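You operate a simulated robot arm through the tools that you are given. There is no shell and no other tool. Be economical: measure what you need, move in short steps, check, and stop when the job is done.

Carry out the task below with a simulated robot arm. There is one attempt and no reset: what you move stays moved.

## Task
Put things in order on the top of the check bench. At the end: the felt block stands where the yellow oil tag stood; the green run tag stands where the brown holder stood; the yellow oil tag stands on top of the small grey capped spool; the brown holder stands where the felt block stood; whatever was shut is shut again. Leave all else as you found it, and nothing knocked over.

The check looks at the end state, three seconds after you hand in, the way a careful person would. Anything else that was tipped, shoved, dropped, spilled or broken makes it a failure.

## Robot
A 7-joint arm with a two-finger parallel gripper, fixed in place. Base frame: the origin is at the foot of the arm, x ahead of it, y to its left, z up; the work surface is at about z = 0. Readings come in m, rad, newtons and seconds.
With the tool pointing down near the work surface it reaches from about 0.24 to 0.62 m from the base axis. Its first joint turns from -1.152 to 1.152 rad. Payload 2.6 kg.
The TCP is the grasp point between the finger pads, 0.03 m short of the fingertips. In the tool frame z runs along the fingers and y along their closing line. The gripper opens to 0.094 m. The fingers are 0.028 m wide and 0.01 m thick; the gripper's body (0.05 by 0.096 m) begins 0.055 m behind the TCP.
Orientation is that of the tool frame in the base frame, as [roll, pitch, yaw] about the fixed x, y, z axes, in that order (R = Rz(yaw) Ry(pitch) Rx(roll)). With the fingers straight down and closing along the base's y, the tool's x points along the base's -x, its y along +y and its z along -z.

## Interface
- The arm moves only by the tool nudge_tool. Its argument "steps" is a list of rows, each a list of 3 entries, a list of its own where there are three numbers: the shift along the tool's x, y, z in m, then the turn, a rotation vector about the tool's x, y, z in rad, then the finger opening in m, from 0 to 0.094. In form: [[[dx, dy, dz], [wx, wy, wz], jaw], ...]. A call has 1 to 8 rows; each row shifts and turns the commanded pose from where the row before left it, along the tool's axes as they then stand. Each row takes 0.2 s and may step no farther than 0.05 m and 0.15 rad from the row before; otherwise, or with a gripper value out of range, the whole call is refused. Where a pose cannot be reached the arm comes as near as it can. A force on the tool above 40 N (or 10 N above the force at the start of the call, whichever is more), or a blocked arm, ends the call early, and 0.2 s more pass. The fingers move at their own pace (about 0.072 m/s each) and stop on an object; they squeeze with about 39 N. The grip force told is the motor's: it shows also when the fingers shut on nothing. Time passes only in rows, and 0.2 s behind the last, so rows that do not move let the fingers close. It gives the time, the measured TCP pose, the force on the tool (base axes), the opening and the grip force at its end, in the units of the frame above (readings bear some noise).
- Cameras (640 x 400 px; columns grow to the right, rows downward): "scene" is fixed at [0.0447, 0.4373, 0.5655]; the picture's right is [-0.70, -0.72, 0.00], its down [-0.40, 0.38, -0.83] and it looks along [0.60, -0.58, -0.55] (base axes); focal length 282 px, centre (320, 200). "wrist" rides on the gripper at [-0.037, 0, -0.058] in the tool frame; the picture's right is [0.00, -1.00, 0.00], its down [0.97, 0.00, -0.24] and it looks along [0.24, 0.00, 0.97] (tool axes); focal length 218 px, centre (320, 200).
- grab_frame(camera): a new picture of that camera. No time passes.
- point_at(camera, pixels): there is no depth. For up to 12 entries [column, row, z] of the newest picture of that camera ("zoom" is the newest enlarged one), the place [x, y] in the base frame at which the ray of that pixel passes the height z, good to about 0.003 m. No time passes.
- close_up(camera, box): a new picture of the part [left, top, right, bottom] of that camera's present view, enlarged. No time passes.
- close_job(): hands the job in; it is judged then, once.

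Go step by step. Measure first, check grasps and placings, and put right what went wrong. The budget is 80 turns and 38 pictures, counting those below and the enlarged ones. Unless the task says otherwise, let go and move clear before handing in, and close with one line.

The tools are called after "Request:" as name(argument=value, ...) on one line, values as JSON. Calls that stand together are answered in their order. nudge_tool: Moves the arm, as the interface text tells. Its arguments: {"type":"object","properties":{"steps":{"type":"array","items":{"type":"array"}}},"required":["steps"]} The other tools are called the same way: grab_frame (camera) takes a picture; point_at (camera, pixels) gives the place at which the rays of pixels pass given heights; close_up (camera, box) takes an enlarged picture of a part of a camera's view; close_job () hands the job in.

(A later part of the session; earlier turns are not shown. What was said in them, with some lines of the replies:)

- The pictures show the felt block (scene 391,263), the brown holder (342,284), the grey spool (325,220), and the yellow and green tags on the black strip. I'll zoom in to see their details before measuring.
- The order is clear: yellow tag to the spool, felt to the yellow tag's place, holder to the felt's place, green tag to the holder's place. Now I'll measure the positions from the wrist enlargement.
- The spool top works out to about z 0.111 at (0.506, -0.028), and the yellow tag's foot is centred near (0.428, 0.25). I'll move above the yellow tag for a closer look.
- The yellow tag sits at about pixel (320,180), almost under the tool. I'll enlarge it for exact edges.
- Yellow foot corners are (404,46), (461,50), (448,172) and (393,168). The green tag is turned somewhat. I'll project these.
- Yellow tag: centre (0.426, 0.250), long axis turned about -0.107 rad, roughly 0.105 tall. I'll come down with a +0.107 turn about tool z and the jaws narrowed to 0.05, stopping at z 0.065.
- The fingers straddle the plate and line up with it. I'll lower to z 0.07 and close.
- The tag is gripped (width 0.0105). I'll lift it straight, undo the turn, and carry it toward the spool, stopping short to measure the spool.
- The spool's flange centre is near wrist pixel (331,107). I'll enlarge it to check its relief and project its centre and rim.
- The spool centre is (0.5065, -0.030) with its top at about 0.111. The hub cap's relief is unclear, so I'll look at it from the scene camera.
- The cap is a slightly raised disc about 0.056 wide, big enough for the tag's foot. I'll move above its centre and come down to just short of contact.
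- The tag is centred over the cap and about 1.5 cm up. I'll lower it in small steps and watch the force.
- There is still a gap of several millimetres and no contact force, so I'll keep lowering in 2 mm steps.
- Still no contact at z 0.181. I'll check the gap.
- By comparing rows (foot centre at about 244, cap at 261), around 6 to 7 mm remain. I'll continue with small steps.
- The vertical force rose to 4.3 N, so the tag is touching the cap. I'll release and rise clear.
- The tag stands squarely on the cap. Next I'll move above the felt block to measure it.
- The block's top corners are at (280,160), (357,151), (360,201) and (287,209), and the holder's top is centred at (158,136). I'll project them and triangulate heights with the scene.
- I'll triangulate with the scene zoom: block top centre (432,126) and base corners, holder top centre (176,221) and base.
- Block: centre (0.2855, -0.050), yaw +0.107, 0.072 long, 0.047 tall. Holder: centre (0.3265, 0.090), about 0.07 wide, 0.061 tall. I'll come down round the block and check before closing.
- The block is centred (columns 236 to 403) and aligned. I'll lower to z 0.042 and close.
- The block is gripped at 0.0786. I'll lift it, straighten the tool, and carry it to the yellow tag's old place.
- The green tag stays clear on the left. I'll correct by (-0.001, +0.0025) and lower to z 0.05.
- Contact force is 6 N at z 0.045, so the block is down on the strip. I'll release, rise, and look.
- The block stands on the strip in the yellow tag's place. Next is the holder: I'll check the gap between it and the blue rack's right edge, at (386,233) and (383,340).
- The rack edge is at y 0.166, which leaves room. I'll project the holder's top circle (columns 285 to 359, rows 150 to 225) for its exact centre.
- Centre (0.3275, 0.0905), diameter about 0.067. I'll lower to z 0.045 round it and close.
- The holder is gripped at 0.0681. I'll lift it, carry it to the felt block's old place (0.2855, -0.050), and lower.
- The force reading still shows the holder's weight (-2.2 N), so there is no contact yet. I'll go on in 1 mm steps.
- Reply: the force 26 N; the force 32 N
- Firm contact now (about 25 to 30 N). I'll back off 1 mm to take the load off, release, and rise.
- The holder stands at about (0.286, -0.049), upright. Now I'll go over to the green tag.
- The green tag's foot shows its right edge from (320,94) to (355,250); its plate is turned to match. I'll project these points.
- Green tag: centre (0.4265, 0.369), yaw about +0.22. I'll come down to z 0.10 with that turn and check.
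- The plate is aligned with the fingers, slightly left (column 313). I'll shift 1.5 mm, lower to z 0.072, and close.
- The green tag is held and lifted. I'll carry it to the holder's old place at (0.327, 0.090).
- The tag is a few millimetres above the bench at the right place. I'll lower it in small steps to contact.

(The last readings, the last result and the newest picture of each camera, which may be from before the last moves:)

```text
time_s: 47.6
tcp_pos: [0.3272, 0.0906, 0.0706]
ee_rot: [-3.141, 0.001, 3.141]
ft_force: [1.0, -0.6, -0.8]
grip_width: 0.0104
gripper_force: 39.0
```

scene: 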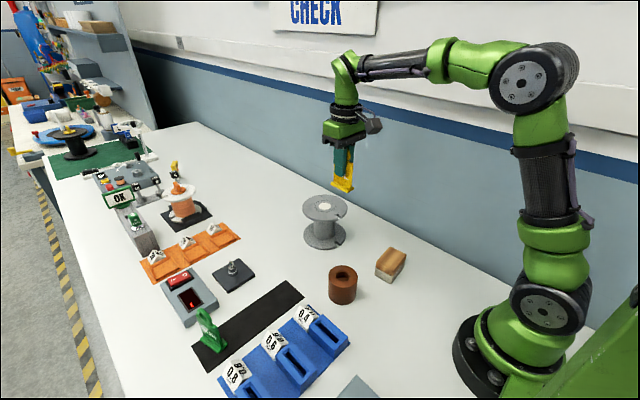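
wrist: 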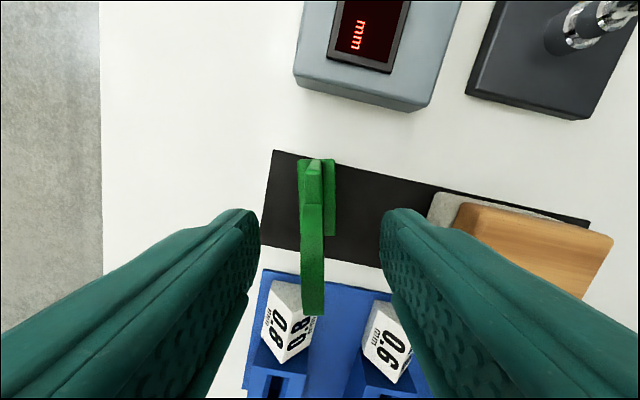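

No contact yet at z 0.0706, so I'll continue in fine steps.

Request:
nudge_tool(steps=[[[0, 0, 0.0008], [0, 0, 0], 0.0], [[0, 0, 0], [0, 0, 0], 0.0]])

Request:
nudge_tool(steps=[[[0, 0, 0.0006], [0, 0, 0], 0.0], [[0, 0, 0], [0, 0, 0], 0.0]])

```text
time_s: 48.2
tcp_pos: [0.3275, 0.0892, 0.0716]
ee_rot: [3.141, 0.0, 3.141]
ft_force: [-0.1, 0.6, 0.7]
grip_width: 0.0104
gripper_force: 39.6
```

```text
time_s: 48.8
tcp_pos: [0.3263, 0.0899, 0.0706]
ee_rot: [-3.141, 0.001, 3.14]
ft_force: [0.8, 0.4, 1.3]
grip_width: 0.0103
gripper_force: 38.6
```

Request:
nudge_tool(steps=[[[0, 0, 0.0006], [0, 0, 0], 0.0], [[0, 0, 0], [0, 0, 0], 0.0]])

Request:
nudge_tool(steps=[[[0, 0, 0.0005], [0, 0, 0], 0.0], [[0, 0, 0], [0, 0, 0], 0.0]])

```text
time_s: 49.4
tcp_pos: [0.3261, 0.09, 0.0696]
ee_rot: [3.141, 0.001, -3.14]
ft_force: [-1.9, -0.7, 10.0]
grip_width: 0.0103
gripper_force: 38.7
```

```text
time_s: 50.0
tcp_pos: [0.326, 0.0895, 0.0698]
ee_rot: [3.141, 0.002, -3.141]
ft_force: [-8.6, -1.6, 32.2]
grip_width: 0.0102
gripper_force: 39.1
```

Solid contact. I'll back off 1 mm to unload, open slowly, rise, and check.

Request:
nudge_tool(steps=[[[0, 0, -0.001], [0, 0, 0], 0.0], [[0, 0, 0], [0, 0, 0], 0.05], [[0, 0, 0], [0, 0, 0], 0.05], [[0, 0, -0.02], [0, 0, 0], 0.05], [[0, 0, -0.045], [0, 0, 0], 0.05], [[0, 0, -0.045], [0, 0, 0], 0.05], [[0, 0, -0.045], [0, 0, 0], 0.05], [[0, 0, -0.045], [0, 0, 0], 0.094]])

Request:
grab_frame(camera="scene")

Request:
grab_frame(camera="wrist")

```text
time_s: 51.8
tcp_pos: [0.3242, 0.0887, 0.2725]
ee_rot: [-3.141, -0.001, -3.141]
ft_force: [0.8, -0.6, 0.4]
grip_width: 0.094
gripper_force: 0.1
```

```text
6 pictures are left
```

scene: 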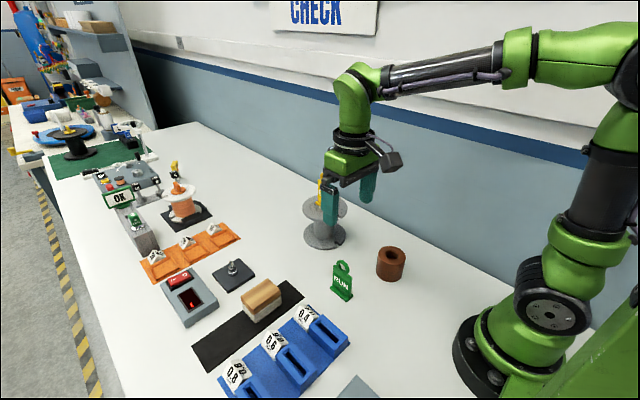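

```text
5 pictures are left
```

wrist: 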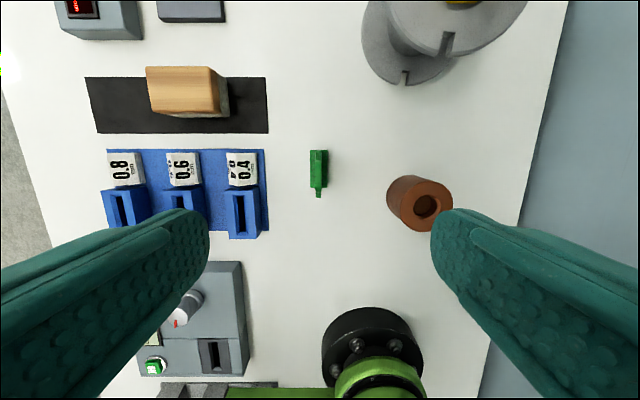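

Felt, holder and green tag stand in their new places. I'll move the arm up and aside so the yellow tag on the spool can be seen.

Request:
nudge_tool(steps=[[[0, 0, -0.04], [0, 0, 0], 0.094], [[0, 0, -0.04], [0, 0, 0], 0.094], [[0, 0, -0.04], [0, 0, 0], 0.094], [[0, 0, 0], [0, 0, 0], 0.094]])

Request:
close_up(camera="scene", box=[220, 165, 420, 330])

```text
time_s: 52.8
tcp_pos: [0.3235, 0.0886, 0.392]
ee_rot: [3.141, -0.001, -3.141]
ft_force: [0.0, 0.2, 0.6]
grip_width: 0.0942
gripper_force: 0.1
```

```text
2.42 times, centred on (320, 248) of scene
```

zoom: 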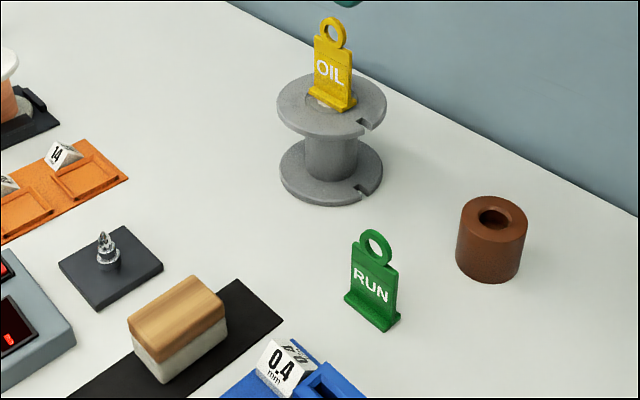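

All four things stand upright in their asked places, nothing else appears to have moved, and the arm is clear. Handing in.

Request:
close_job()

```text
The job is handed in.
```

The job is handed in: the felt block, brown holder and green run tag stand in their asked places, and the yellow oil tag stands on the spool's cap. All are upright; I opened nothing, and nothing else looked moved in the last pictures.
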